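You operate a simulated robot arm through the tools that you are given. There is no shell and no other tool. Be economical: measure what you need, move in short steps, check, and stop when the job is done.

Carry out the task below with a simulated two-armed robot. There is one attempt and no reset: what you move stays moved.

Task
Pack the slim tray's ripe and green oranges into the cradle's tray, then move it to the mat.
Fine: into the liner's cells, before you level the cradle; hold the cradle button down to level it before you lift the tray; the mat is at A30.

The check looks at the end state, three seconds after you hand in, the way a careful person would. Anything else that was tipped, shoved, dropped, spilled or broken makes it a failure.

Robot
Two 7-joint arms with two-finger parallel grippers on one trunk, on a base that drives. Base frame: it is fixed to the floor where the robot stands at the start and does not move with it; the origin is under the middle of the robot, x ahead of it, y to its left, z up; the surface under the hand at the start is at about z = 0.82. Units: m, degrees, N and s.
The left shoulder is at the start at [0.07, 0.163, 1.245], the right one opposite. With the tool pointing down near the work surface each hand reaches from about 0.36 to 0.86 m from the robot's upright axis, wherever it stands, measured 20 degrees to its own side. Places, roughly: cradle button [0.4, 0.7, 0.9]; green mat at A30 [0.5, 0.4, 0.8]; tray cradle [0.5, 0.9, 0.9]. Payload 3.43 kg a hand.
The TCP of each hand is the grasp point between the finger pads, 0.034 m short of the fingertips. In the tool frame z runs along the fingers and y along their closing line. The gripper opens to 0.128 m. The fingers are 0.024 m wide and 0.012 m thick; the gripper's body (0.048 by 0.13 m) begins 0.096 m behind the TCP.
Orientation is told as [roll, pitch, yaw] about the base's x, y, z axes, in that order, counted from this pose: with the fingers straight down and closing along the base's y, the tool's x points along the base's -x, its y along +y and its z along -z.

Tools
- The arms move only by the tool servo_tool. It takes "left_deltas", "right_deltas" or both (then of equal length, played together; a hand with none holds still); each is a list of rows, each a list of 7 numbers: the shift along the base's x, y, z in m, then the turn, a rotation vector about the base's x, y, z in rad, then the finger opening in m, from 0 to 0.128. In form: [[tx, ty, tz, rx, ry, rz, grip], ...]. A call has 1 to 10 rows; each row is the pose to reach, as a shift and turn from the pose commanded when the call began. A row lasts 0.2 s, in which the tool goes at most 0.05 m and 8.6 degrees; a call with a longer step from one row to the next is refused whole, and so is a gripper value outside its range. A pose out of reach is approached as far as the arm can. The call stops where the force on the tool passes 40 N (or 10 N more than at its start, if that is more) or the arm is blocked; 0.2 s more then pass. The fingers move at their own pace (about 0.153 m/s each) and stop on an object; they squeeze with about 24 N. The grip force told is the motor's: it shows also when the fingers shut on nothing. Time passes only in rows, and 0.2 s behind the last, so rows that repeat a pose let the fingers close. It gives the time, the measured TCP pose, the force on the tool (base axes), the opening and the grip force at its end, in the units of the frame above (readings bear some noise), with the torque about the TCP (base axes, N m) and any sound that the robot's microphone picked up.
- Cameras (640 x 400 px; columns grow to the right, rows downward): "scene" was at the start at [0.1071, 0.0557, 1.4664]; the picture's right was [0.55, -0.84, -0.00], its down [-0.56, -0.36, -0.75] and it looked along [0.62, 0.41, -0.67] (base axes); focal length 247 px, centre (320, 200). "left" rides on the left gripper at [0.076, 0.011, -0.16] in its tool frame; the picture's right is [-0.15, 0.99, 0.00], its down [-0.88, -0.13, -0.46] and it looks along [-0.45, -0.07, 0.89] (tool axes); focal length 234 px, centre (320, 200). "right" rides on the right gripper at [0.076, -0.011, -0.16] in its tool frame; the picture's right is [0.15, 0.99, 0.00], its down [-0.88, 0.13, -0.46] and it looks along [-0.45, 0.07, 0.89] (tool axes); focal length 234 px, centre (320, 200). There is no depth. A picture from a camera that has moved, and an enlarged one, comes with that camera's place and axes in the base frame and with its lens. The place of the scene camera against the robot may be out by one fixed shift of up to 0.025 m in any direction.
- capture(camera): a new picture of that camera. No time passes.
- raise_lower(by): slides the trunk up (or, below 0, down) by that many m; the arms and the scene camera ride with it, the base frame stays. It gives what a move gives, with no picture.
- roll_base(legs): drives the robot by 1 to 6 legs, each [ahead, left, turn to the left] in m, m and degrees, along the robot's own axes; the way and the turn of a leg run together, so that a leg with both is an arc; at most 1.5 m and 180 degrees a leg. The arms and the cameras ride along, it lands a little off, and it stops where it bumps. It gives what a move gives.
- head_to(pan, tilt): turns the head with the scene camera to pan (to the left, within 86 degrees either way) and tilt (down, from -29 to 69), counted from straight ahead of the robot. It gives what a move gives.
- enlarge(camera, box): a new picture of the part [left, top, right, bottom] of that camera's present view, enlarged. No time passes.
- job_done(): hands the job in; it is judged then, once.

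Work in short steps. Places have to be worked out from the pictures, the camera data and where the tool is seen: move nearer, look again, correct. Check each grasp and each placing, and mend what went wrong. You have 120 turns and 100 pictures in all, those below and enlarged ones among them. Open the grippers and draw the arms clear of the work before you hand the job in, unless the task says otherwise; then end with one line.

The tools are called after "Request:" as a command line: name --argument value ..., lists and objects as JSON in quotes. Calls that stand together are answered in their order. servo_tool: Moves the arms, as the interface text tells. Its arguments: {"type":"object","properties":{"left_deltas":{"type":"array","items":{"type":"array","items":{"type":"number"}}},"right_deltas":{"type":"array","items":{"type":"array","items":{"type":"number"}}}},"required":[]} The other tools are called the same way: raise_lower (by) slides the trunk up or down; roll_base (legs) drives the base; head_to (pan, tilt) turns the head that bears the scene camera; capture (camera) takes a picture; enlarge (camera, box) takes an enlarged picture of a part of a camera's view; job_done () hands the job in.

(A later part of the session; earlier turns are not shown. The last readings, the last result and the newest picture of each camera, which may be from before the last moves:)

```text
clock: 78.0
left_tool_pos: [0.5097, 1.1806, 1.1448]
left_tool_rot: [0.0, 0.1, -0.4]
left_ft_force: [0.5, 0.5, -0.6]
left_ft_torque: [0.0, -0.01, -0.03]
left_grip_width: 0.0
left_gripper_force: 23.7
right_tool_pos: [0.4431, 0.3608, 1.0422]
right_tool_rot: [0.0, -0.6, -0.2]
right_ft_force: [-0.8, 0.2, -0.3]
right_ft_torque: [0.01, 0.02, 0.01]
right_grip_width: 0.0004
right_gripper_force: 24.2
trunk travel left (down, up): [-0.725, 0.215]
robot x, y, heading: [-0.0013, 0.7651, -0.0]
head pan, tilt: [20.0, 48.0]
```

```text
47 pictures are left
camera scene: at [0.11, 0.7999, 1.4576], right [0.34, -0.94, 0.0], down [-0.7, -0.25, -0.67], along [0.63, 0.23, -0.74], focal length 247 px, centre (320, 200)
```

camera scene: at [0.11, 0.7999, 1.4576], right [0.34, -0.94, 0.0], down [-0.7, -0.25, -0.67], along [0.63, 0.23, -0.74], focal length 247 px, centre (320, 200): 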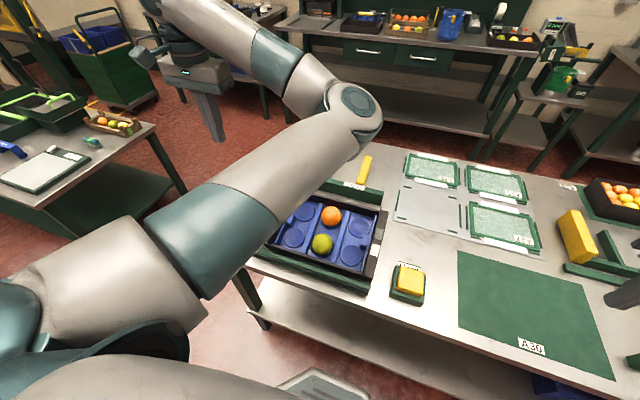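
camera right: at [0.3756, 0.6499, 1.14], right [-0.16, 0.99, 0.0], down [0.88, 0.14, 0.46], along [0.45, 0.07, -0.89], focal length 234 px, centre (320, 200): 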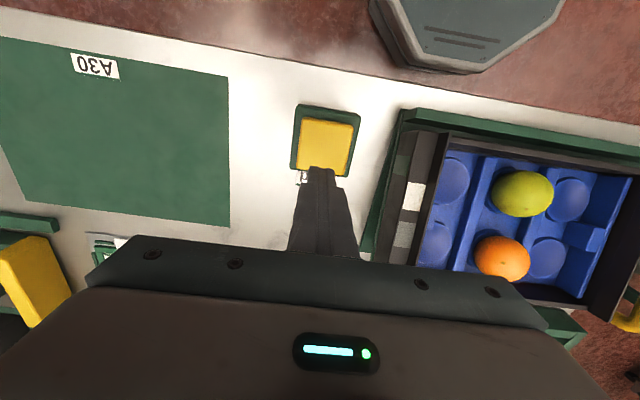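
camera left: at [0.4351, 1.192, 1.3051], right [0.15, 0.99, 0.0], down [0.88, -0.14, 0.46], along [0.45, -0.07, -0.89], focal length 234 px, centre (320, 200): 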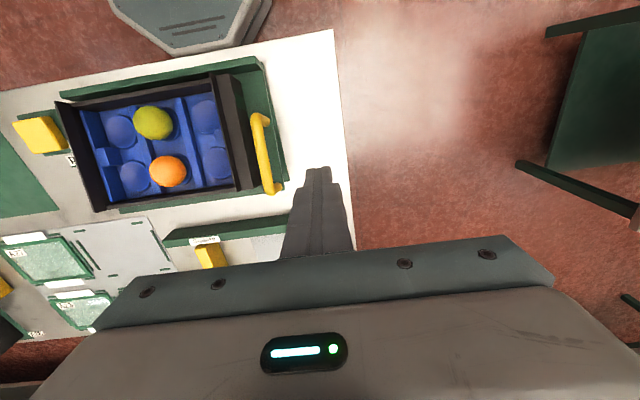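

Now I bring the right hand back over the button and the left over the handle's raised end.

Request:
servo_tool --right_deltas '[[0, 0.04, 0, 0, 0, 0, 0], [0, 0.08, 0, 0, 0, 0, 0], [0, 0.12, 0, 0, 0, 0, 0], [0.001, 0.16, 0, 0, 0, 0, 0], [0.001, 0.2, -0.01, 0, 0, 0, 0], [0.002, 0.24, -0.03, 0, 0, 0, 0], [0.002, 0.275, -0.06, 0, 0, 0, 0], [0.002, 0.307, -0.09, 0, 0, 0, 0], [0.002, 0.307, -0.11, 0, 0, 0, 0]]' --left_deltas '[[0.01, -0.01, 0, 0, 0, 0, 0], [0.02, -0.02, 0, 0, 0, 0, 0], [0.03, -0.03, 0, 0, 0, 0, 0], [0.04, -0.045, -0.01, 0, 0, 0, 0], [0.05, -0.06, -0.02, 0, 0, 0, 0], [0.06, -0.075, -0.04, 0, 0, 0, 0], [0.065, -0.09, -0.07, 0, 0, 0, 0], [0.065, -0.097, -0.09, 0, 0, 0, 0], [0.065, -0.097, -0.1, 0, 0, 0, 0]]'

Request:
capture --camera "left"

Request:
capture --camera "right"

```text
clock: 80.0
left_tool_pos: [0.6051, 1.1304, 1.0396]
left_tool_rot: [0.1, 0.0, -0.5]
left_ft_force: [-0.2, 0.0, -0.5]
left_ft_torque: [0.06, 0.01, -0.01]
left_grip_width: 0.0
left_gripper_force: 23.9
left hand out of reach, approached as far as the arm can: row 3, 4, 5, 6, 7, 8, 9
right_tool_pos: [0.4451, 0.6682, 0.9304]
right_tool_rot: [0.0, -0.7, -0.1]
right_ft_force: [0.6, -0.1, -0.2]
right_ft_torque: [-0.04, 0.0, 0.0]
right_grip_width: 0.0
right_gripper_force: 23.7
trunk travel left (down, up): [-0.725, 0.215]
robot x, y, heading: [-0.0022, 0.7638, -0.1]
head pan, tilt: [20.0, 48.0]
```

```text
46 pictures are left
camera left: at [0.5294, 1.1413, 1.1995], right [0.15, 0.99, 0.0], down [0.88, -0.14, 0.46], along [0.45, -0.07, -0.89], focal length 234 px, centre (320, 200)
```

left: 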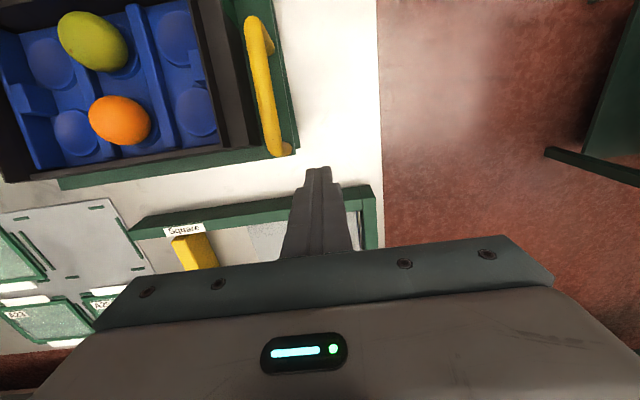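

```text
45 pictures are left
camera right: at [0.3675, 0.6557, 1.0891], right [-0.15, 0.99, 0.0], down [0.88, 0.13, 0.47], along [0.46, 0.07, -0.88], focal length 234 px, centre (320, 200)
```

right: 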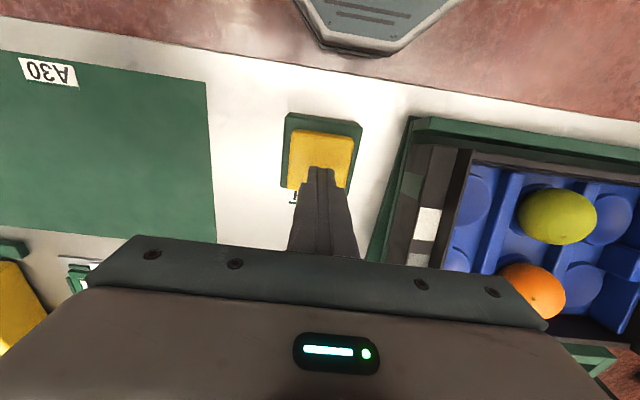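

The left hand seems limited to about 0.37 m left of the robot's axis. Moving the base another 0.1 m right keeps both targets in range.

Request:
roll_base --legs '[[0, -0.105, 0]]'

```text
clock: 81.2
left_tool_pos: [0.6044, 1.024, 1.0389]
left_tool_rot: [-0.1, 0.0, -0.4]
left_ft_force: [0.0, -0.3, -0.6]
left_ft_torque: [0.0, 0.01, -0.02]
left_grip_width: 0.0
left_gripper_force: 24.0
right_tool_pos: [0.445, 0.5608, 0.931]
right_tool_rot: [0.0, -0.5, -0.1]
right_ft_force: [-0.5, -0.1, 0.0]
right_ft_torque: [0.02, -0.02, 0.04]
right_grip_width: 0.0
right_gripper_force: 24.7
trunk travel left (down, up): [-0.725, 0.215]
robot x, y, heading: [-0.0, 0.6555, 0.1]
head pan, tilt: [20.0, 48.0]
```

Request:
servo_tool --right_deltas '[[0, 0.036, 0, 0, 0, 0, 0], [0, 0.072, 0, 0, 0, 0, 0], [0.001, 0.108, 0, 0, 0, 0, 0], [0.001, 0.108, 0, 0, 0, 0, 0]]' --left_deltas '[[0, 0.02, 0, 0, 0, 0, 0], [-0.01, 0.04, 0, 0, 0, 0, 0], [-0.03, 0.06, 0, 0, 0, 0, 0], [-0.03, 0.06, -0.01, 0, 0, 0, 0]]'

Request:
enlarge --camera "left" --box '[200, 50, 440, 230]'

```text
clock: 82.2
left_tool_pos: [0.5753, 1.084, 1.031]
left_tool_rot: [0.1, 0.0, -0.4]
left_ft_force: [-0.3, -1.0, -0.4]
left_ft_torque: [0.01, 0.0, -0.01]
left_grip_width: 0.0001
left_gripper_force: 23.9
right_tool_pos: [0.4463, 0.6681, 0.9288]
right_tool_rot: [0.1, -0.5, -0.1]
right_ft_force: [0.1, -0.3, 0.9]
right_ft_torque: [0.0, 0.0, -0.01]
right_grip_width: 0.0
right_gripper_force: 24.2
trunk travel left (down, up): [-0.725, 0.215]
robot x, y, heading: [0.0005, 0.6562, 0.1]
head pan, tilt: [20.0, 48.0]
```

```text
2.22 times, centred on (320, 140) of left
camera zoom: at [0.4998, 1.0949, 1.1901], right [0.15, 0.99, 0.0], down [0.88, -0.14, 0.46], along [0.45, -0.07, -0.89], focal length 520 px, centre (320, 333)
```

zoom: 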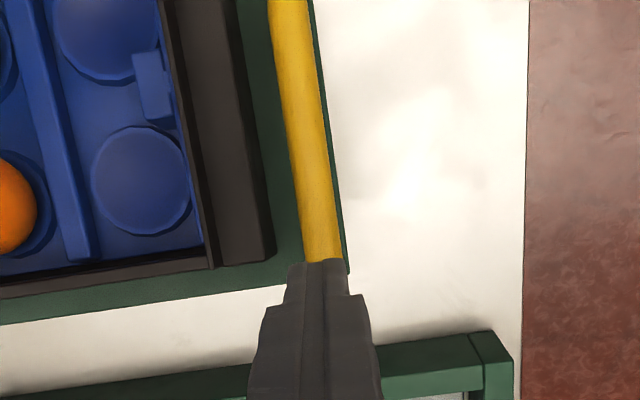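

Both hands are placed. I press the button first: down to 0.9, then gently to about 0.894.

Request:
servo_tool --right_deltas '[[0, 0, -0.02, 0, 0, 0, 0], [0, 0, -0.028, 0, 0, 0, 0], [0, 0, -0.032, 0, 0, 0, 0], [0, 0, -0.035, 0, 0, 0, 0], [0, 0, -0.036, 0, 0, 0, 0]]' --left_deltas '[[-0.005, 0, -0.01, 0, 0, 0, 0], [-0.01, 0, -0.015, 0, 0, 0, 0], [-0.01, 0, -0.02, 0, 0, 0, 0], [-0.01, 0, -0.02, 0, 0, 0, 0], [-0.01, 0, -0.02, 0, 0, 0, 0]]'

```text
clock: 83.4
left_tool_pos: [0.5637, 1.0826, 1.0096]
left_tool_rot: [0.0, -0.1, -0.4]
left_ft_force: [0.3, -0.8, 0.0]
left_ft_torque: [-0.01, -0.01, 0.01]
left_grip_width: 0.0
left_gripper_force: 23.7
right_tool_pos: [0.4467, 0.6685, 0.8934]
right_tool_rot: [0.0, -0.7, -0.1]
right_ft_force: [-1.5, -0.3, 4.1]
right_ft_torque: [-0.01, 0.09, 0.03]
right_grip_width: 0.0
right_gripper_force: 23.7
trunk travel left (down, up): [-0.725, 0.215]
robot x, y, heading: [0.0007, 0.6577, -0.1]
head pan, tilt: [20.0, 48.0]
```

I press the button firmly and bring the left hand down to touch the handle.

Request:
servo_tool --right_deltas '[[0, 0, -0.002, 0, 0, 0, 0], [0, 0, -0.002, 0, 0, 0, 0], [0, 0, -0.002, 0, 0, 0, 0], [0, 0, -0.002, 0, 0, 0, 0], [0, 0, -0.002, 0, 0, 0, 0], [0, 0, -0.002, 0, 0, 0, 0]]' --left_deltas '[[0, 0, -0.006, 0, 0, 0, 0], [0, 0, -0.012, 0, 0, 0, 0], [0, 0, -0.016, 0, 0, 0, 0], [0, 0, -0.02, 0, 0, 0, 0], [0, 0, -0.024, 0, 0, 0, 0], [0, 0, -0.027, 0, 0, 0, 0]]'

Request:
capture --camera "left"

```text
clock: 84.8
left_tool_pos: [0.5633, 1.0833, 0.9831]
left_tool_rot: [0.0, 0.0, -0.4]
left_ft_force: [1.0, -0.4, 1.1]
left_ft_torque: [0.0, -0.02, 0.01]
left_grip_width: 0.0
left_gripper_force: 24.0
right_tool_pos: [0.4452, 0.6692, 0.8931]
right_tool_rot: [0.1, -0.8, 0.0]
right_ft_force: [2.3, 0.2, 19.8]
right_ft_torque: [0.03, 0.15, -0.05]
right_grip_width: 0.0002
right_gripper_force: 24.1
trunk travel left (down, up): [-0.725, 0.215]
robot x, y, heading: [-0.0019, 0.6589, -0.1]
head pan, tilt: [20.0, 48.0]
```

```text
43 pictures are left
camera left: at [0.4883, 1.0955, 1.143], right [0.15, 0.99, 0.0], down [0.88, -0.14, 0.46], along [0.45, -0.07, -0.89], focal length 234 px, centre (320, 200)
```

left: 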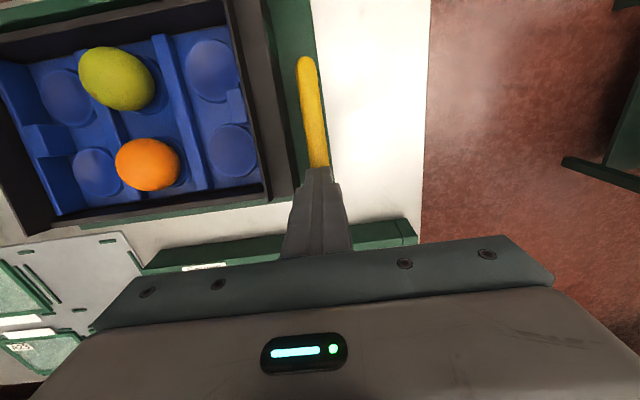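

The fingertip is just above the bar. I push down slowly and watch the forces.

Request:
servo_tool --left_deltas '[[0, 0, -0.003, 0, 0, 0, 0], [0, 0, -0.006, 0, 0, 0, 0], [0, 0, -0.009, 0, 0, 0, 0], [0, 0, -0.012, 0, 0, 0, 0], [0, 0, -0.015, 0, 0, 0, 0]]'

Request:
capture --camera "left"

```text
clock: 86.0
left_tool_pos: [0.563, 1.0842, 0.9676]
left_tool_rot: [0.1, -0.1, -0.3]
left_ft_force: [1.4, -0.1, 0.9]
left_ft_torque: [-0.02, -0.06, 0.0]
left_grip_width: 0.0001
left_gripper_force: 24.5
right_tool_pos: [0.4461, 0.6691, 0.8941]
right_tool_rot: [0.0, -0.7, -0.2]
right_ft_force: [4.8, 2.1, 24.4]
right_ft_torque: [0.05, 0.1, -0.06]
right_grip_width: 0.0002
right_gripper_force: 24.2
trunk travel left (down, up): [-0.725, 0.215]
robot x, y, heading: [-0.0024, 0.661, -0.3]
head pan, tilt: [20.0, 48.0]
```

```text
42 pictures are left
camera left: at [0.4885, 1.096, 1.1272], right [0.15, 0.99, 0.0], down [0.88, -0.14, 0.46], along [0.45, -0.07, -0.89], focal length 234 px, centre (320, 200)
```

left: 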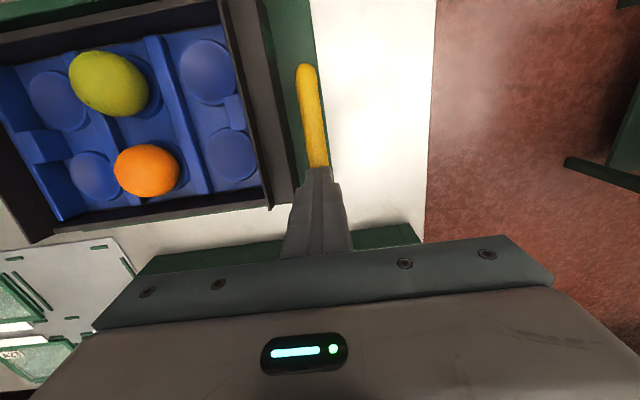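

The bar follows with only about 1–2 N, so the platform is moving. I continue slowly.

Request:
servo_tool --left_deltas '[[0, 0, -0.003, 0, 0, 0, 0], [0, 0, -0.006, 0, 0, 0, 0], [0, 0, -0.009, 0, 0, 0, 0], [0, 0, -0.012, 0, 0, 0, 0], [0, 0, -0.015, 0, 0, 0, 0], [0, 0, -0.018, 0, 0, 0, 0]]'

Request:
capture --camera "left"

Request:
capture --camera "scene"

```text
clock: 87.4
left_tool_pos: [0.5625, 1.0839, 0.9489]
left_tool_rot: [0.0, 0.0, -0.4]
left_ft_force: [1.0, -0.6, 0.3]
left_ft_torque: [-0.04, -0.01, 0.0]
left_grip_width: 0.0001
left_gripper_force: 23.7
right_tool_pos: [0.4462, 0.6699, 0.8927]
right_tool_rot: [0.0, -0.7, -0.1]
right_ft_force: [5.8, 0.7, 26.5]
right_ft_torque: [0.03, 0.04, -0.03]
right_grip_width: 0.0001
right_gripper_force: 24.2
trunk travel left (down, up): [-0.725, 0.215]
robot x, y, heading: [-0.001, 0.6585, -0.3]
head pan, tilt: [20.0, 48.0]
```

```text
41 pictures are left
camera left: at [0.4878, 1.0961, 1.1089], right [0.15, 0.99, 0.0], down [0.88, -0.14, 0.46], along [0.45, -0.07, -0.89], focal length 234 px, centre (320, 200)
```

left: 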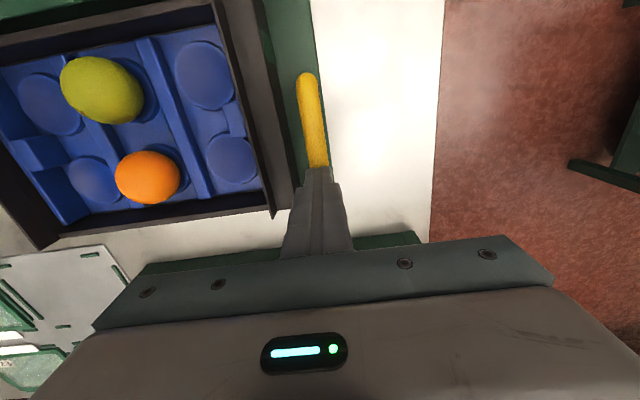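

```text
40 pictures are left
camera scene: at [0.1084, 0.6936, 1.4577], right [0.34, -0.94, 0.0], down [-0.7, -0.25, -0.67], along [0.63, 0.23, -0.74], focal length 247 px, centre (320, 200)
```

scene: 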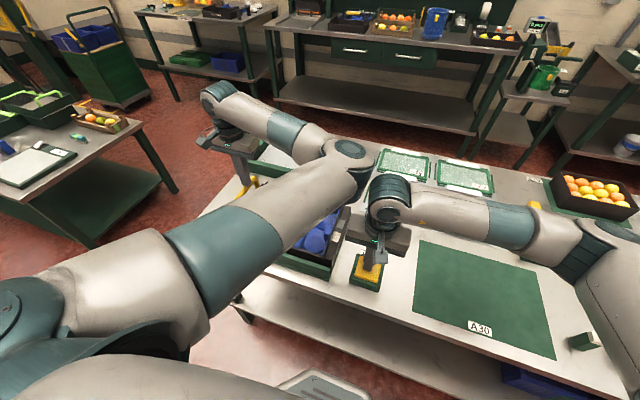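

It is working well. I continue until a firm stop.

Request:
servo_tool --left_deltas '[[0, 0, -0.003, 0, 0, 0, 0], [0, 0, -0.006, 0, 0, 0, 0], [0, 0, -0.009, 0, 0, 0, 0], [0, 0, -0.011, 0, 0, 0, 0], [0, 0, -0.013, 0, 0, 0, 0]]'

Request:
capture --camera "left"

```text
clock: 88.8
left_tool_pos: [0.5637, 1.0843, 0.9422]
left_tool_rot: [0.3, -0.5, -0.3]
left_ft_force: [-3.2, -1.6, 13.1]
left_ft_torque: [-0.05, -0.04, 0.09]
left_grip_width: 0.0003
left_gripper_force: 24.1
right_tool_pos: [0.4435, 0.6679, 0.8944]
right_tool_rot: [0.0, -0.7, 0.0]
right_ft_force: [-2.7, -4.2, 13.3]
right_ft_torque: [-0.15, 0.27, 0.09]
right_grip_width: 0.0
right_gripper_force: 23.9
trunk travel left (down, up): [-0.725, 0.215]
robot x, y, heading: [-0.0016, 0.6568, -0.0]
head pan, tilt: [20.0, 48.0]
stopped in row 5 (left hand): the force on the tool passed its limit at 41 N (the readings are from after the stop); the commanded pose is now the measured one
```

```text
39 pictures are left
camera left: at [0.4871, 1.0943, 1.1015], right [0.15, 0.99, 0.01], down [0.88, -0.14, 0.46], along [0.46, -0.06, -0.89], focal length 234 px, centre (320, 200)
```

left: 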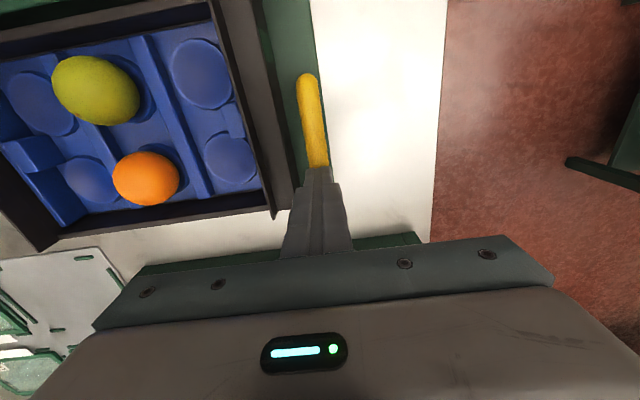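

The stop is at a tip height of 0.908, about the predicted level height. With the left still on the bar, I release the button to lock it.

Request:
servo_tool --right_deltas '[[0, 0, 0.005, 0, 0, 0, 0], [0, 0, 0.015, 0, 0, 0, 0], [0, 0, 0.05, 0, 0, 0, 0], [0, 0, 0.09, 0, 0, 0, 0], [0, 0, 0.13, 0, 0, 0, 0]]'

Request:
servo_tool --left_deltas '[[0, 0, 0.003, 0, 0, 0, 0], [0, 0, 0.006, 0, 0, 0, 0], [0, 0, 0.01, 0, 0, 0, 0]]'

Request:
capture --camera "left"

```text
clock: 89.7
left_tool_pos: [0.5667, 1.0832, 0.9419]
left_tool_rot: [0.3, -0.7, -0.3]
left_ft_force: [-2.2, 1.3, 11.5]
left_ft_torque: [0.03, 0.23, -0.01]
left_grip_width: 0.0002
left_gripper_force: 24.0
right_tool_pos: [0.4441, 0.6659, 0.9474]
right_tool_rot: [-0.6, -0.1, -0.2]
right_ft_force: [-0.5, 1.3, -1.4]
right_ft_torque: [-0.22, 0.02, 0.03]
right_grip_width: 0.0
right_gripper_force: 24.2
trunk travel left (down, up): [-0.725, 0.215]
robot x, y, heading: [-0.0015, 0.6577, -0.2]
head pan, tilt: [20.0, 48.0]
stopped in row 4 (right hand): the force on the tool passed its limit at 108 N (the readings are from after the stop); the commanded pose is now the measured one
```

```text
clock: 90.5
left_tool_pos: [0.5678, 1.0834, 0.9501]
left_tool_rot: [0.1, -0.5, -0.4]
left_ft_force: [0.4, 0.1, -0.7]
left_ft_torque: [0.02, -0.01, 0.01]
left_grip_width: 0.0
left_gripper_force: 23.8
right_tool_pos: [0.4445, 0.6673, 0.9467]
right_tool_rot: [-0.7, 0.1, -0.2]
right_ft_force: [0.7, -0.8, -0.1]
right_ft_torque: [-0.04, 0.04, 0.03]
right_grip_width: 0.0002
right_gripper_force: 24.1
trunk travel left (down, up): [-0.725, 0.215]
robot x, y, heading: [0.0017, 0.6594, -0.2]
head pan, tilt: [20.0, 48.0]
```

```text
38 pictures are left
camera left: at [0.4913, 1.096, 1.1093], right [0.15, 0.99, 0.0], down [0.88, -0.14, 0.46], along [0.46, -0.07, -0.89], focal length 234 px, centre (320, 200)
```

left: 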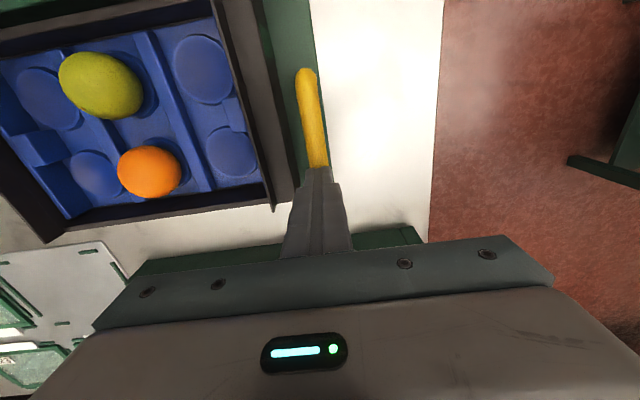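

The cradle stays level. The right hand bumped the left arm while rising, so I first lift the left hand away, up and left.

Request:
servo_tool --left_deltas '[[0, 0.0, 0.03, 0, 0, 0, 0], [0, 0.02, 0.065, 0, 0, 0, 0], [0, 0.05, 0.1, 0, 0, 0, 0], [0, 0.085, 0.13, 0, 0, 0, 0], [-0.02, 0.12, 0.15, 0, 0, 0, 0], [-0.04, 0.15, 0.17, 0, 0, 0, 0]]'

Request:
servo_tool --right_deltas '[[0, -0.04, 0.0, 0, 0, 0, 0], [0, -0.08, 0.0, 0, 0, 0, 0], [0, -0.12, 0.02, 0, 0, 0, 0], [0, -0.16, 0.05, 0, 0, 0, 0], [0, -0.2, 0.08, 0, 0, 0, 0], [0, -0.24, 0.1, 0, 0, 0, 0]]'

Request:
capture --camera "left"

Request:
capture --camera "scene"

```text
clock: 91.9
left_tool_pos: [0.5246, 1.2338, 1.12]
left_tool_rot: [0.1, -0.5, -0.5]
left_ft_force: [0.9, 0.9, 0.3]
left_ft_torque: [-0.02, -0.01, 0.02]
left_grip_width: 0.0
left_gripper_force: 23.3
right_tool_pos: [0.4439, 0.6678, 0.9479]
right_tool_rot: [-0.8, -0.1, -0.2]
right_ft_force: [0.2, -0.1, 0.3]
right_ft_torque: [-0.03, -0.01, 0.01]
right_grip_width: 0.0
right_gripper_force: 24.1
trunk travel left (down, up): [-0.725, 0.215]
robot x, y, heading: [-0.003, 0.6601, -0.2]
head pan, tilt: [20.0, 48.0]
```

```text
clock: 93.3
left_tool_pos: [0.5248, 1.231, 1.1217]
left_tool_rot: [0.2, -0.7, -0.5]
left_ft_force: [-0.2, 0.0, -0.3]
left_ft_torque: [0.01, -0.02, -0.03]
left_grip_width: 0.0001
left_gripper_force: 24.3
right_tool_pos: [0.4446, 0.4268, 1.0467]
right_tool_rot: [-0.6, -0.1, -0.1]
right_ft_force: [-0.4, -0.9, -0.4]
right_ft_torque: [0.04, -0.04, -0.02]
right_grip_width: 0.0002
right_gripper_force: 23.7
trunk travel left (down, up): [-0.725, 0.215]
robot x, y, heading: [0.0001, 0.6565, -0.1]
head pan, tilt: [20.0, 48.0]
```

```text
37 pictures are left
camera left: at [0.4485, 1.2428, 1.2808], right [0.15, 0.99, 0.01], down [0.87, -0.14, 0.46], along [0.46, -0.07, -0.89], focal length 234 px, centre (320, 200)
```

left: 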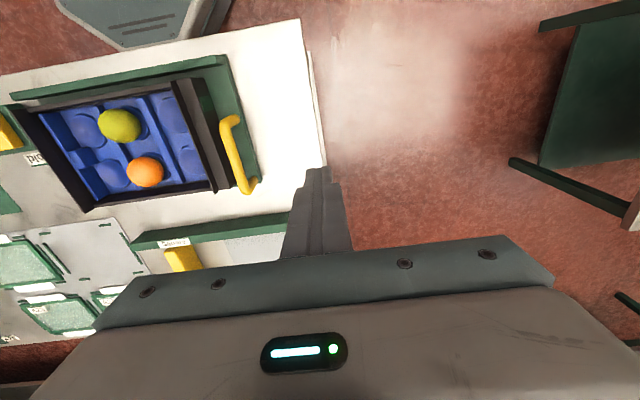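

```text
36 pictures are left
camera scene: at [0.1086, 0.6918, 1.4577], right [0.34, -0.94, 0.0], down [-0.7, -0.25, -0.67], along [0.63, 0.23, -0.74], focal length 247 px, centre (320, 200)
```

scene: 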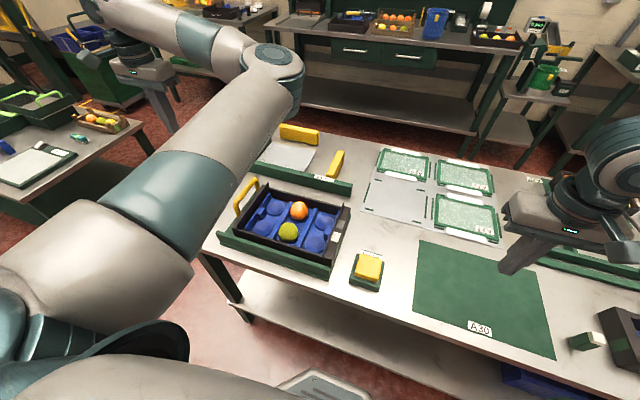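

Request:
enlarge --camera "scene" --box '[205, 165, 365, 285]'

Request:
enlarge --camera "left" --box '[0, 40, 280, 225]'

```text
3.33 times, centred on (285, 225) of scene
camera zoom: at [0.1086, 0.6918, 1.4577], right [0.34, -0.94, 0.0], down [-0.7, -0.25, -0.67], along [0.63, 0.23, -0.74], focal length 824 px, centre (437, 117)
```

zoom: 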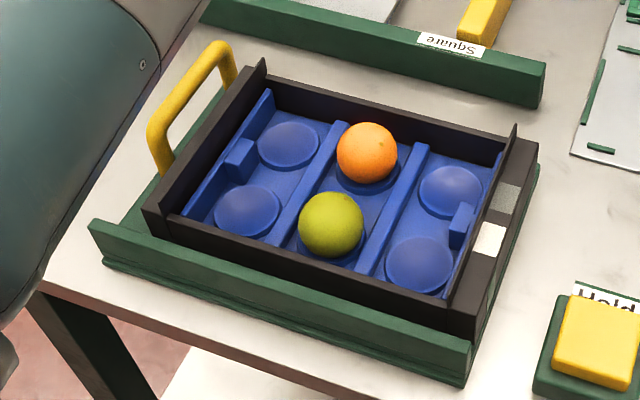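

```text
2.16 times, centred on (140, 132) of left
camera zoom: at [0.4485, 1.2428, 1.2808], right [0.15, 0.99, 0.01], down [0.87, -0.14, 0.46], along [0.46, -0.07, -0.89], focal length 506 px, centre (709, 346)
```

zoom: 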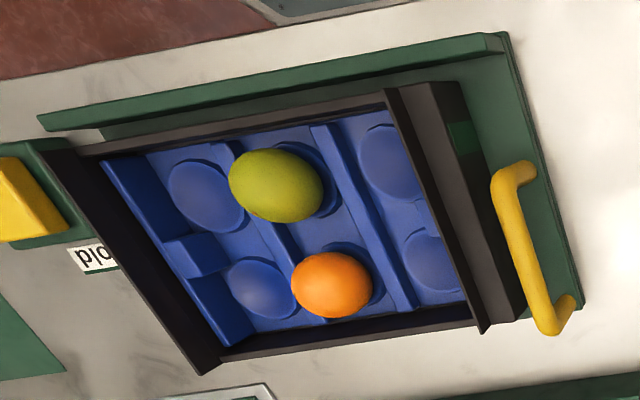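

The cradle is level and the oranges are still in their cells. The tray needs two hands, one at each end, so I must get the left arm working nearer the robot's centre. I test whether it can go there at greater height, clear of everything.

Request:
servo_tool --left_deltas '[[-0.03, 0, 0.03, 0, 0, 0, 0.04], [-0.06, 0, 0.06, 0, 0, 0, 0.08], [-0.09, -0.01, 0.09, 0, 0, 0, 0.1], [-0.12, -0.03, 0.12, 0, 0, 0, 0.1], [-0.14, -0.065, 0.15, 0, 0, 0, 0.1], [-0.15, -0.105, 0.17, 0, 0, 0, 0.1], [-0.15, -0.145, 0.19, 0, 0, 0, 0.1], [-0.15, -0.185, 0.2, 0, 0, 0, 0.1], [-0.15, -0.23, 0.2, 0, 0, 0, 0.1], [-0.15, -0.275, 0.2, 0, 0, 0, 0.1]]'

```text
refused: row 5 steps farther than a row can; nothing moved
```

Request:
servo_tool --left_deltas '[[-0.025, 0, 0.03, 0, 0, 0, 0.04], [-0.05, 0, 0.06, 0, 0, 0, 0.08], [-0.075, -0.01, 0.09, 0, 0, 0, 0.1], [-0.1, -0.03, 0.12, 0, 0, 0, 0.1], [-0.12, -0.06, 0.145, 0, 0, 0, 0.1], [-0.14, -0.095, 0.165, 0, 0, 0, 0.1], [-0.15, -0.135, 0.185, 0, 0, 0, 0.1], [-0.15, -0.18, 0.195, 0, 0, 0, 0.1], [-0.15, -0.225, 0.2, 0, 0, 0, 0.1], [-0.15, -0.27, 0.2, 0, 0, 0, 0.1]]'

Request:
capture --camera "scene"

```text
clock: 95.5
left_tool_pos: [0.3538, 1.0307, 1.3131]
left_tool_rot: [0.1, -0.6, -0.5]
left_ft_force: [-0.7, -0.4, 0.3]
left_ft_torque: [-0.02, 0.04, -0.02]
left_grip_width: 0.0999
left_gripper_force: 0.0
left hand out of reach, approached as far as the arm can: row 9, 10
right_tool_pos: [0.446, 0.4295, 1.0457]
right_tool_rot: [-0.7, 0.0, -0.1]
right_ft_force: [0.5, -0.3, 0.3]
right_ft_torque: [-0.02, 0.01, -0.02]
right_grip_width: 0.0001
right_gripper_force: 23.9
trunk travel left (down, up): [-0.725, 0.215]
robot x, y, heading: [0.0004, 0.6578, 0.4]
head pan, tilt: [20.0, 48.0]
```

```text
33 pictures are left
camera scene: at [0.1094, 0.6947, 1.4576], right [0.34, -0.94, 0.0], down [-0.7, -0.25, -0.67], along [0.63, 0.23, -0.74], focal length 247 px, centre (320, 200)
```

scene: 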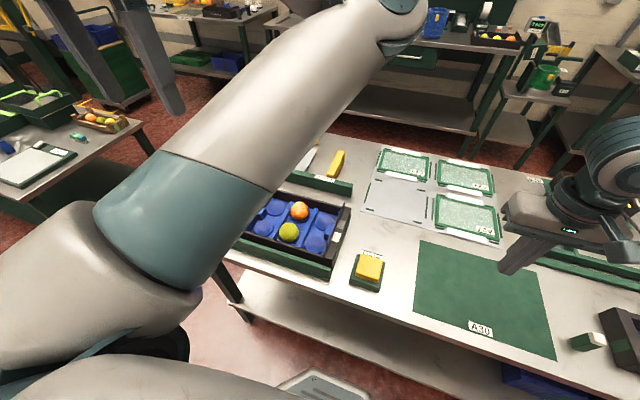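

The left hand's inner limit applies only when it is pulled in close; far ahead it did reach to within about 0.12 m of the axis. So I back the robot off 0.2 m, which puts the tray farther ahead, and centre it roughly on the tray.

Request:
roll_base --legs '[[-0.2, 0, -0.4], [0, 0.2, 0]]'

Request:
servo_tool --left_deltas '[[0.04, 0.01, -0.01, 0, 0, 0, 0.1], [0.08, 0.02, -0.02, 0, 0, 0, 0.1], [0.12, 0.02, -0.03, 0, 0, 0, 0.1], [0.16, 0.02, -0.05, 0, 0, 0, 0.1], [0.2, 0.01, -0.07, 0, 0, 0, 0.1], [0.24, -0.01, -0.09, 0, 0, 0, 0.1], [0.28, -0.03, -0.1, 0, 0, 0, 0.1], [0.31, -0.06, -0.11, 0, 0, 0, 0.1], [0.33, -0.1, -0.12, 0, 0, 0, 0.1], [0.34, -0.14, -0.13, 0, 0, 0, 0.1]]'

```text
clock: 98.3
left_tool_pos: [0.155, 1.2259, 1.3127]
left_tool_rot: [0.1, -0.6, -0.8]
left_ft_force: [-0.1, 0.1, 0.5]
left_ft_torque: [0.02, 0.04, 0.04]
left_grip_width: 0.1002
left_gripper_force: 0.1
right_tool_pos: [0.2412, 0.6234, 1.0456]
right_tool_rot: [-0.6, 0.1, -0.7]
right_ft_force: [-0.8, 0.0, 0.7]
right_ft_torque: [-0.01, 0.02, -0.01]
right_grip_width: 0.0001
right_gripper_force: 24.6
trunk travel left (down, up): [-0.725, 0.215]
robot x, y, heading: [-0.2051, 0.8531, -0.7]
head pan, tilt: [20.0, 48.0]
```

```text
clock: 100.5
left_tool_pos: [0.5171, 1.1346, 1.2003]
left_tool_rot: [0.2, -0.4, -0.9]
left_ft_force: [0.3, -0.6, -0.7]
left_ft_torque: [-0.01, 0.02, -0.01]
left_grip_width: 0.0999
left_gripper_force: 0.0
left hand out of reach, approached as far as the arm can: row 6, 7, 8, 9, 10
right_tool_pos: [0.2401, 0.6252, 1.0459]
right_tool_rot: [-0.6, 0.0, -0.7]
right_ft_force: [-0.3, -0.2, -0.5]
right_ft_torque: [0.0, -0.03, 0.0]
right_grip_width: 0.0003
right_gripper_force: 24.0
trunk travel left (down, up): [-0.725, 0.215]
robot x, y, heading: [-0.203, 0.8528, -0.7]
head pan, tilt: [20.0, 48.0]
```

At this distance the left hand reaches 0.28 m from the axis. Tray geometry after levelling, from two views:

| Part | Estimate |
|---|---|
| Tray centre x | ≈0.512 |
| Inner fins | y≈0.782 and 1.031, top z≈0.895 |
| Outer block faces | y≈0.760 and 1.055 |

I raise the trunk to straighten the arms and lift the elbows, then shift the base a bit right.

Request:
raise_lower --by 0.15

Request:
roll_base --legs '[[0, -0.07, 0.7]]'

Request:
servo_tool --left_deltas '[[0, 0, -0.045, 0, 0, 0, 0.1], [0, 0, -0.09, 0, 0, 0, 0.1], [0, -0.005, -0.135, 0, 0, 0, 0.08], [0, -0.01, -0.18, 0, 0, 0, 0.06], [0, -0.02, -0.225, 0, 0, 0, 0.05], [0, -0.02, -0.27, 0, 0, 0, 0.04], [0, -0.02, -0.31, 0, 0, 0, 0.036]]'

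Request:
capture --camera "left"

```text
clock: 102.2
left_tool_pos: [0.5166, 1.1345, 1.3488]
left_tool_rot: [0.1, -0.6, -0.9]
left_ft_force: [0.4, 0.9, -0.8]
left_ft_torque: [0.01, 0.0, -0.01]
left_grip_width: 0.1
left_gripper_force: 0.1
right_tool_pos: [0.2403, 0.6243, 1.1952]
right_tool_rot: [-0.8, 0.0, -0.7]
right_ft_force: [-0.5, 0.0, 0.5]
right_ft_torque: [-0.01, -0.02, -0.01]
right_grip_width: 0.0
right_gripper_force: 23.9
trunk travel left (down, up): [-0.875, 0.065]
robot x, y, heading: [-0.2031, 0.8598, -0.4]
head pan, tilt: [20.0, 48.0]
```

```text
clock: 103.2
left_tool_pos: [0.5102, 1.0851, 1.3475]
left_tool_rot: [-0.2, -0.7, 0.0]
left_ft_force: [0.4, 1.5, -0.3]
left_ft_torque: [-0.11, -0.01, 0.01]
left_grip_width: 0.0999
left_gripper_force: 0.0
right_tool_pos: [0.2432, 0.5695, 1.1979]
right_tool_rot: [-1.0, 0.1, 0.2]
right_ft_force: [1.0, 0.6, 0.5]
right_ft_torque: [-0.09, 0.0, -0.02]
right_grip_width: 0.0
right_gripper_force: 23.6
trunk travel left (down, up): [-0.875, 0.065]
robot x, y, heading: [-0.2104, 0.7876, 0.6]
head pan, tilt: [20.0, 48.0]
```

```text
clock: 104.8
left_tool_pos: [0.5102, 1.056, 1.0412]
left_tool_rot: [0.2, -0.7, -0.1]
left_ft_force: [-0.8, -0.5, 0.3]
left_ft_torque: [0.0, 0.01, 0.0]
left_grip_width: 0.036
left_gripper_force: 0.1
right_tool_pos: [0.2444, 0.5637, 1.1968]
right_tool_rot: [-0.7, -0.1, 0.3]
right_ft_force: [-0.3, 0.6, -0.2]
right_ft_torque: [-0.04, -0.02, -0.02]
right_grip_width: 0.0002
right_gripper_force: 24.0
trunk travel left (down, up): [-0.875, 0.065]
robot x, y, heading: [-0.2046, 0.7865, 0.1]
head pan, tilt: [20.0, 48.0]
```

```text
32 pictures are left
camera left: at [0.4354, 1.0673, 1.1987], right [0.15, 0.99, 0.0], down [0.88, -0.13, 0.46], along [0.46, -0.06, -0.89], focal length 234 px, centre (320, 200)
```

left: 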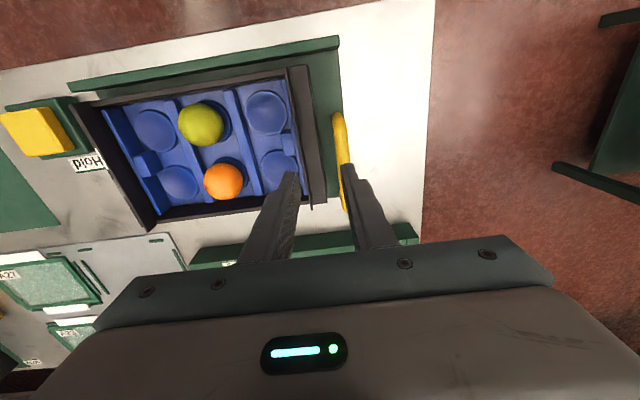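

The left hand now hovers above the tray's +y end. I enlarge for precise alignment.

Request:
enlarge --camera "left" --box '[230, 50, 390, 220]'

```text
2.35 times, centred on (310, 135) of left
camera zoom: at [0.4354, 1.0673, 1.1987], right [0.15, 0.99, 0.0], down [0.88, -0.13, 0.46], along [0.46, -0.06, -0.89], focal length 551 px, centre (344, 353)
```

zoom: 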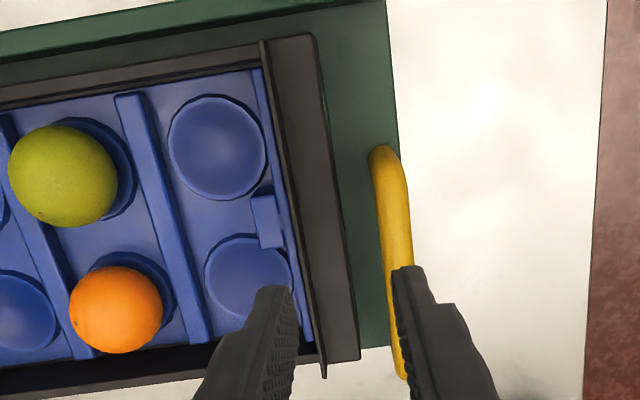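

Fin inner face is at y≈1.030, block outer face at ≈1.0555 and handle inner edge at ≈1.078, so the left pinch centre is y=1.043. I bring the right hand over the −y end, centre y≈0.771, at hover height.

Request:
servo_tool --right_deltas '[[0.035, 0.026, 0, 0, 0, 0, 0.03], [0.07, 0.052, 0, 0, 0, 0, 0.05], [0.105, 0.078, 0, 0, 0, 0, 0.05], [0.14, 0.104, -0.01, 0, 0, 0, 0.05], [0.175, 0.13, -0.02, 0, 0, 0, 0.05], [0.21, 0.156, -0.04, 0, 0, 0, 0.05], [0.24, 0.182, -0.07, 0, 0, 0, 0.05], [0.26, 0.2, -0.11, 0, 0, 0, 0.05], [0.268, 0.207, -0.15, 0, 0, 0, 0.05]]'

Request:
enlarge --camera "right" --box '[220, 50, 420, 220]'

Request:
capture --camera "scene"

```text
clock: 106.8
left_tool_pos: [0.512, 1.0556, 1.0408]
left_tool_rot: [0.1, -0.5, 0.0]
left_ft_force: [0.3, 0.1, 0.0]
left_ft_torque: [-0.01, -0.01, -0.01]
left_grip_width: 0.0358
left_gripper_force: 0.0
right_tool_pos: [0.5115, 0.7678, 1.0479]
right_tool_rot: [-0.7, -0.1, 0.3]
right_ft_force: [0.3, 0.0, 0.0]
right_ft_torque: [-0.07, -0.02, 0.01]
right_grip_width: 0.05
right_gripper_force: 0.1
trunk travel left (down, up): [-0.875, 0.065]
robot x, y, heading: [-0.2065, 0.7889, 0.1]
head pan, tilt: [20.0, 48.0]
```

```text
2.35 times, centred on (320, 135) of right
camera zoom: at [0.4361, 0.7582, 1.2082], right [-0.15, 0.99, -0.01], down [0.88, 0.14, 0.45], along [0.45, 0.06, -0.89], focal length 551 px, centre (320, 353)
```

zoom: 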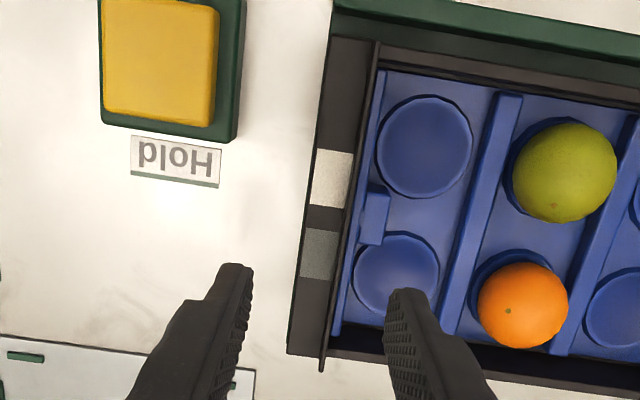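

```text
29 pictures are left
camera scene: at [-0.0929, 0.8254, 1.6076], right [0.35, -0.94, 0.0], down [-0.7, -0.26, -0.67], along [0.63, 0.23, -0.74], focal length 247 px, centre (320, 200)
```

scene: 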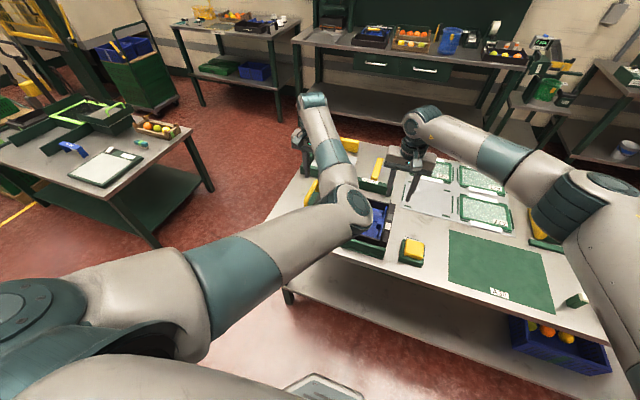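

Both arms are clear of each other. For the right, the fin is at 0.784 and the outer face at 0.759, so the centre is 0.7715. I lower both hands together to TCP z≈0.925 first.

Request:
servo_tool --left_deltas '[[0, -0.0126, -0.03, 0, 0, 0, 0.038], [0, -0.0126, -0.06, 0, 0, 0, 0.038], [0, -0.0126, -0.09, 0, 0, 0, 0.038], [0, -0.0126, -0.106, 0, 0, 0, 0.038], [0, -0.0126, -0.116, 0, 0, 0, 0.038]]' --right_deltas '[[0, 0.004, -0.03, 0, 0, 0, 0.042], [0, 0.004, -0.06, 0, 0, 0, 0.042], [0, 0.004, -0.09, 0, 0, 0, 0.042], [0, 0.004, -0.11, 0, 0, 0, 0.042], [0, 0.004, -0.123, 0, 0, 0, 0.042]]'

Request:
enlarge --camera "left" --box '[240, 90, 400, 220]'

Request:
enlarge --camera "right" --box '[240, 90, 400, 220]'

```text
clock: 108.0
left_tool_pos: [0.5104, 1.0575, 0.9417]
left_tool_rot: [1.2, -1.4, 0.9]
left_ft_force: [-26.7, -2.6, 33.2]
left_ft_torque: [0.83, 1.18, 0.8]
left_grip_width: 0.0366
left_gripper_force: 0.0
right_tool_pos: [0.5072, 0.7743, 0.9318]
right_tool_rot: [-0.5, -0.4, 0.3]
right_ft_force: [0.7, -0.4, -1.2]
right_ft_torque: [0.0, 0.01, 0.01]
right_grip_width: 0.042
right_gripper_force: 0.0
trunk travel left (down, up): [-0.875, 0.065]
robot x, y, heading: [-0.2074, 0.7852, 0.4]
head pan, tilt: [20.0, 48.0]
stopped in row 5 (left hand): the force on the tool passed its limit at 50 N (the readings are from after the stop); the commanded pose is now the measured one
```

```text
3.08 times, centred on (320, 155) of left
camera zoom: at [0.4314, 1.0636, 1.099], right [0.13, 0.99, 0.02], down [0.87, -0.13, 0.47], along [0.47, -0.04, -0.88], focal length 720 px, centre (320, 338)
```

zoom: 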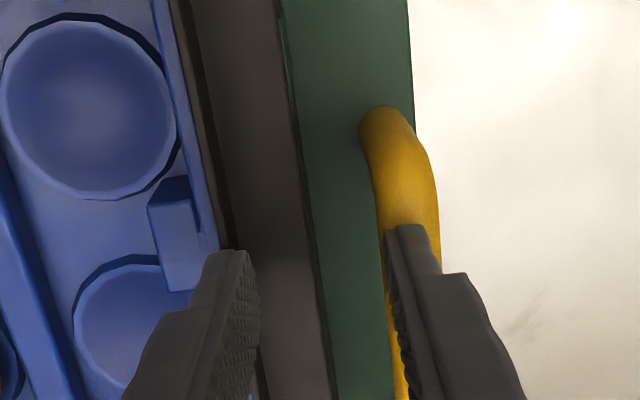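

```text
3.08 times, centred on (320, 155) of right
camera zoom: at [0.4303, 0.7639, 1.0915], right [-0.15, 0.99, -0.01], down [0.88, 0.14, 0.46], along [0.46, 0.06, -0.89], focal length 720 px, centre (320, 338)
```

zoom: 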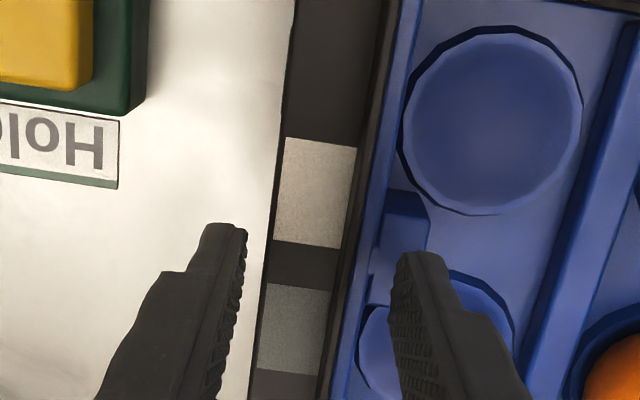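

The left outer finger landed on the handle because the y correction didn't take effect. I lift the left hand and re-check its y.

Request:
servo_tool --left_deltas '[[0, 0, 0.015, 0, 0, 0, 0.038], [0, 0, 0.035, 0, 0, 0, 0.038], [0, -0.007, 0.035, 0, 0, 0, 0.038], [0, -0.0135, 0.035, 0, 0, 0, 0.038]]'

```text
clock: 109.0
left_tool_pos: [0.5198, 1.0499, 0.9742]
left_tool_rot: [1.2, -1.9, 1.0]
left_ft_force: [-0.3, 0.0, 0.7]
left_ft_torque: [0.0, 0.01, -0.03]
left_grip_width: 0.0379
left_gripper_force: 0.0
right_tool_pos: [0.5117, 0.7746, 0.9285]
right_tool_rot: [-0.7, 0.0, 0.1]
right_ft_force: [0.2, -0.2, -0.7]
right_ft_torque: [0.0, -0.03, -0.01]
right_grip_width: 0.0423
right_gripper_force: 0.0
trunk travel left (down, up): [-0.875, 0.065]
robot x, y, heading: [-0.2018, 0.7924, 0.2]
head pan, tilt: [20.0, 48.0]
```

The left hand is again at its inner limit, drifting in x. I raise both hands a little and move the base 4 cm further right.

Request:
servo_tool --left_deltas '[[0, 0.005, 0.03, 0, 0, 0, 0.038], [0, 0.01, 0.05, 0, 0, 0, 0.038]]' --right_deltas '[[0, 0, 0.04, 0, 0, 0, 0.042], [0, 0, 0.08, 0, 0, 0, 0.042]]'

Request:
roll_base --legs '[[0, -0.045, 0]]'

Request:
servo_tool --left_deltas '[[0, 0.01, 0, 0, 0, 0, 0.038], [0, 0.02, 0, 0, 0, 0, 0.038], [0, 0.03, 0, 0, 0, 0, 0.038], [0, 0.03, 0, 0, 0, 0, 0.038]]' --right_deltas '[[0, 0.015, 0, 0, 0, 0, 0.042], [0, 0.03, 0, 0, 0, 0, 0.042], [0, 0.042, 0, 0, 0, 0, 0.042], [0, 0.042, 0, 0, 0, 0, 0.042]]'

```text
clock: 109.6
left_tool_pos: [0.5139, 1.0525, 1.0181]
left_tool_rot: [1.2, -1.2, 0.5]
left_ft_force: [-0.7, -0.1, -0.3]
left_ft_torque: [0.0, -0.01, -0.02]
left_grip_width: 0.0381
left_gripper_force: 0.1
right_tool_pos: [0.5102, 0.772, 1.0098]
right_tool_rot: [-0.5, -0.1, 0.2]
right_ft_force: [0.0, 0.4, -0.6]
right_ft_torque: [0.03, -0.02, -0.01]
right_grip_width: 0.042
right_gripper_force: 0.1
trunk travel left (down, up): [-0.875, 0.065]
robot x, y, heading: [-0.2028, 0.7875, 0.5]
head pan, tilt: [20.0, 48.0]
```

```text
clock: 110.5
left_tool_pos: [0.5159, 1.0143, 1.0168]
left_tool_rot: [0.7, -1.3, 0.8]
left_ft_force: [-0.3, 1.0, -1.1]
left_ft_torque: [-0.07, 0.0, -0.04]
left_grip_width: 0.0381
left_gripper_force: 0.0
right_tool_pos: [0.5124, 0.7366, 1.0076]
right_tool_rot: [-0.9, -0.1, 0.4]
right_ft_force: [-0.9, 1.1, 1.0]
right_ft_torque: [-0.11, -0.01, 0.0]
right_grip_width: 0.0419
right_gripper_force: 0.2
trunk travel left (down, up): [-0.875, 0.065]
robot x, y, heading: [-0.2032, 0.7444, 0.4]
head pan, tilt: [20.0, 48.0]
```

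```text
clock: 111.5
left_tool_pos: [0.5156, 1.0389, 1.0187]
left_tool_rot: [1.1, -1.2, 0.6]
left_ft_force: [-0.4, -0.6, 0.8]
left_ft_torque: [0.0, 0.0, 0.03]
left_grip_width: 0.0379
left_gripper_force: 0.0
right_tool_pos: [0.5119, 0.7739, 1.0083]
right_tool_rot: [-0.6, -0.2, 0.3]
right_ft_force: [0.3, 0.0, 0.0]
right_ft_torque: [0.0, -0.02, 0.01]
right_grip_width: 0.0421
right_gripper_force: 0.0
trunk travel left (down, up): [-0.875, 0.065]
robot x, y, heading: [-0.2034, 0.746, 0.6]
head pan, tilt: [20.0, 48.0]
```

I correct the small left tilt and offsets and lower both to just at the fin tops.

Request:
servo_tool --left_deltas '[[-0.004, 0.004, -0.02, -0.019, 0.021, -0.01, 0.038], [-0.004, 0.004, -0.05, -0.019, 0.021, -0.01, 0.038], [-0.004, 0.004, -0.076, -0.019, 0.021, -0.01, 0.038], [-0.004, 0.004, -0.084, -0.019, 0.021, -0.01, 0.038]]' --right_deltas '[[0, -0.002, -0.02, 0.01, 0, -0.005, 0.042], [0, -0.002, -0.045, 0.01, 0, -0.005, 0.042], [0, -0.002, -0.065, 0.01, 0, -0.005, 0.042], [0, -0.002, -0.074, 0.01, 0, -0.005, 0.042]]'

Request:
enlarge --camera "left" --box '[240, 90, 400, 220]'

Request:
enlarge --camera "right" --box '[240, 90, 400, 220]'

```text
clock: 112.5
left_tool_pos: [0.5103, 1.045, 0.9325]
left_tool_rot: [0.0, -0.1, 0.0]
left_ft_force: [0.6, -0.4, 0.2]
left_ft_torque: [0.0, -0.02, 0.03]
left_grip_width: 0.0382
left_gripper_force: 0.0
right_tool_pos: [0.512, 0.77, 0.9336]
right_tool_rot: [0.1, -0.1, 0.1]
right_ft_force: [-0.5, -0.1, 0.0]
right_ft_torque: [0.0, 0.03, -0.01]
right_grip_width: 0.0421
right_gripper_force: 0.1
trunk travel left (down, up): [-0.875, 0.065]
robot x, y, heading: [-0.2049, 0.7432, 0.7]
head pan, tilt: [20.0, 48.0]
```

```text
3.08 times, centred on (320, 155) of left
camera zoom: at [0.4359, 1.0559, 1.0926], right [0.14, 0.99, 0.0], down [0.88, -0.13, 0.46], along [0.45, -0.07, -0.89], focal length 720 px, centre (320, 338)
```

zoom: 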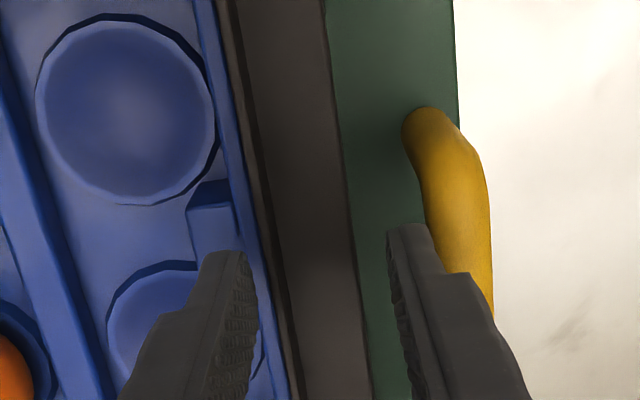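

```text
3.08 times, centred on (320, 155) of right
camera zoom: at [0.4353, 0.7594, 1.0943], right [-0.15, 0.99, 0.0], down [0.88, 0.13, 0.46], along [0.45, 0.07, -0.89], focal length 720 px, centre (320, 338)
```

zoom: 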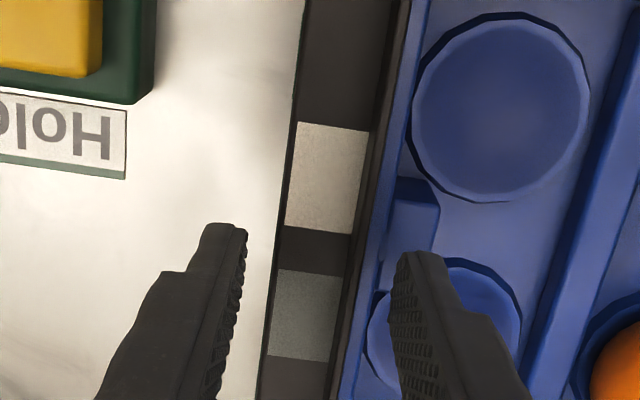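

I shift the left by −2 mm with a slightly smaller opening so it clears the handle. Then both go down to TCP ≈0.907.

Request:
servo_tool --left_deltas '[[0, -0.002, 0, 0, 0, 0, 0.034], [0, -0.002, -0.006, 0, 0, 0, 0.034], [0, -0.002, -0.012, 0, 0, 0, 0.034], [0, -0.002, -0.018, 0, 0, 0, 0.034], [0, -0.002, -0.024, 0, 0, 0, 0.034]]' --right_deltas '[[0, 0, 0, 0, 0, 0, 0.04], [0, 0, -0.006, 0, 0, 0, 0.04], [0, 0, -0.012, 0, 0, 0, 0.04], [0, 0, -0.018, 0, 0, 0, 0.04], [0, 0, -0.025, 0, 0, 0, 0.04]]'

```text
clock: 113.7
left_tool_pos: [0.5117, 1.0411, 0.9132]
left_tool_rot: [0.1, -0.3, 0.0]
left_ft_force: [0.6, 1.1, 9.1]
left_ft_torque: [-0.18, -0.04, 0.07]
left_grip_width: 0.034
left_gripper_force: 0.1
right_tool_pos: [0.5113, 0.7738, 0.9137]
right_tool_rot: [0.0, -0.1, 0.1]
right_ft_force: [0.4, -1.4, 4.3]
right_ft_torque: [0.12, 0.03, 0.01]
right_grip_width: 0.0396
right_gripper_force: 0.1
trunk travel left (down, up): [-0.875, 0.065]
robot x, y, heading: [-0.2047, 0.7435, 0.7]
head pan, tilt: [20.0, 48.0]
```

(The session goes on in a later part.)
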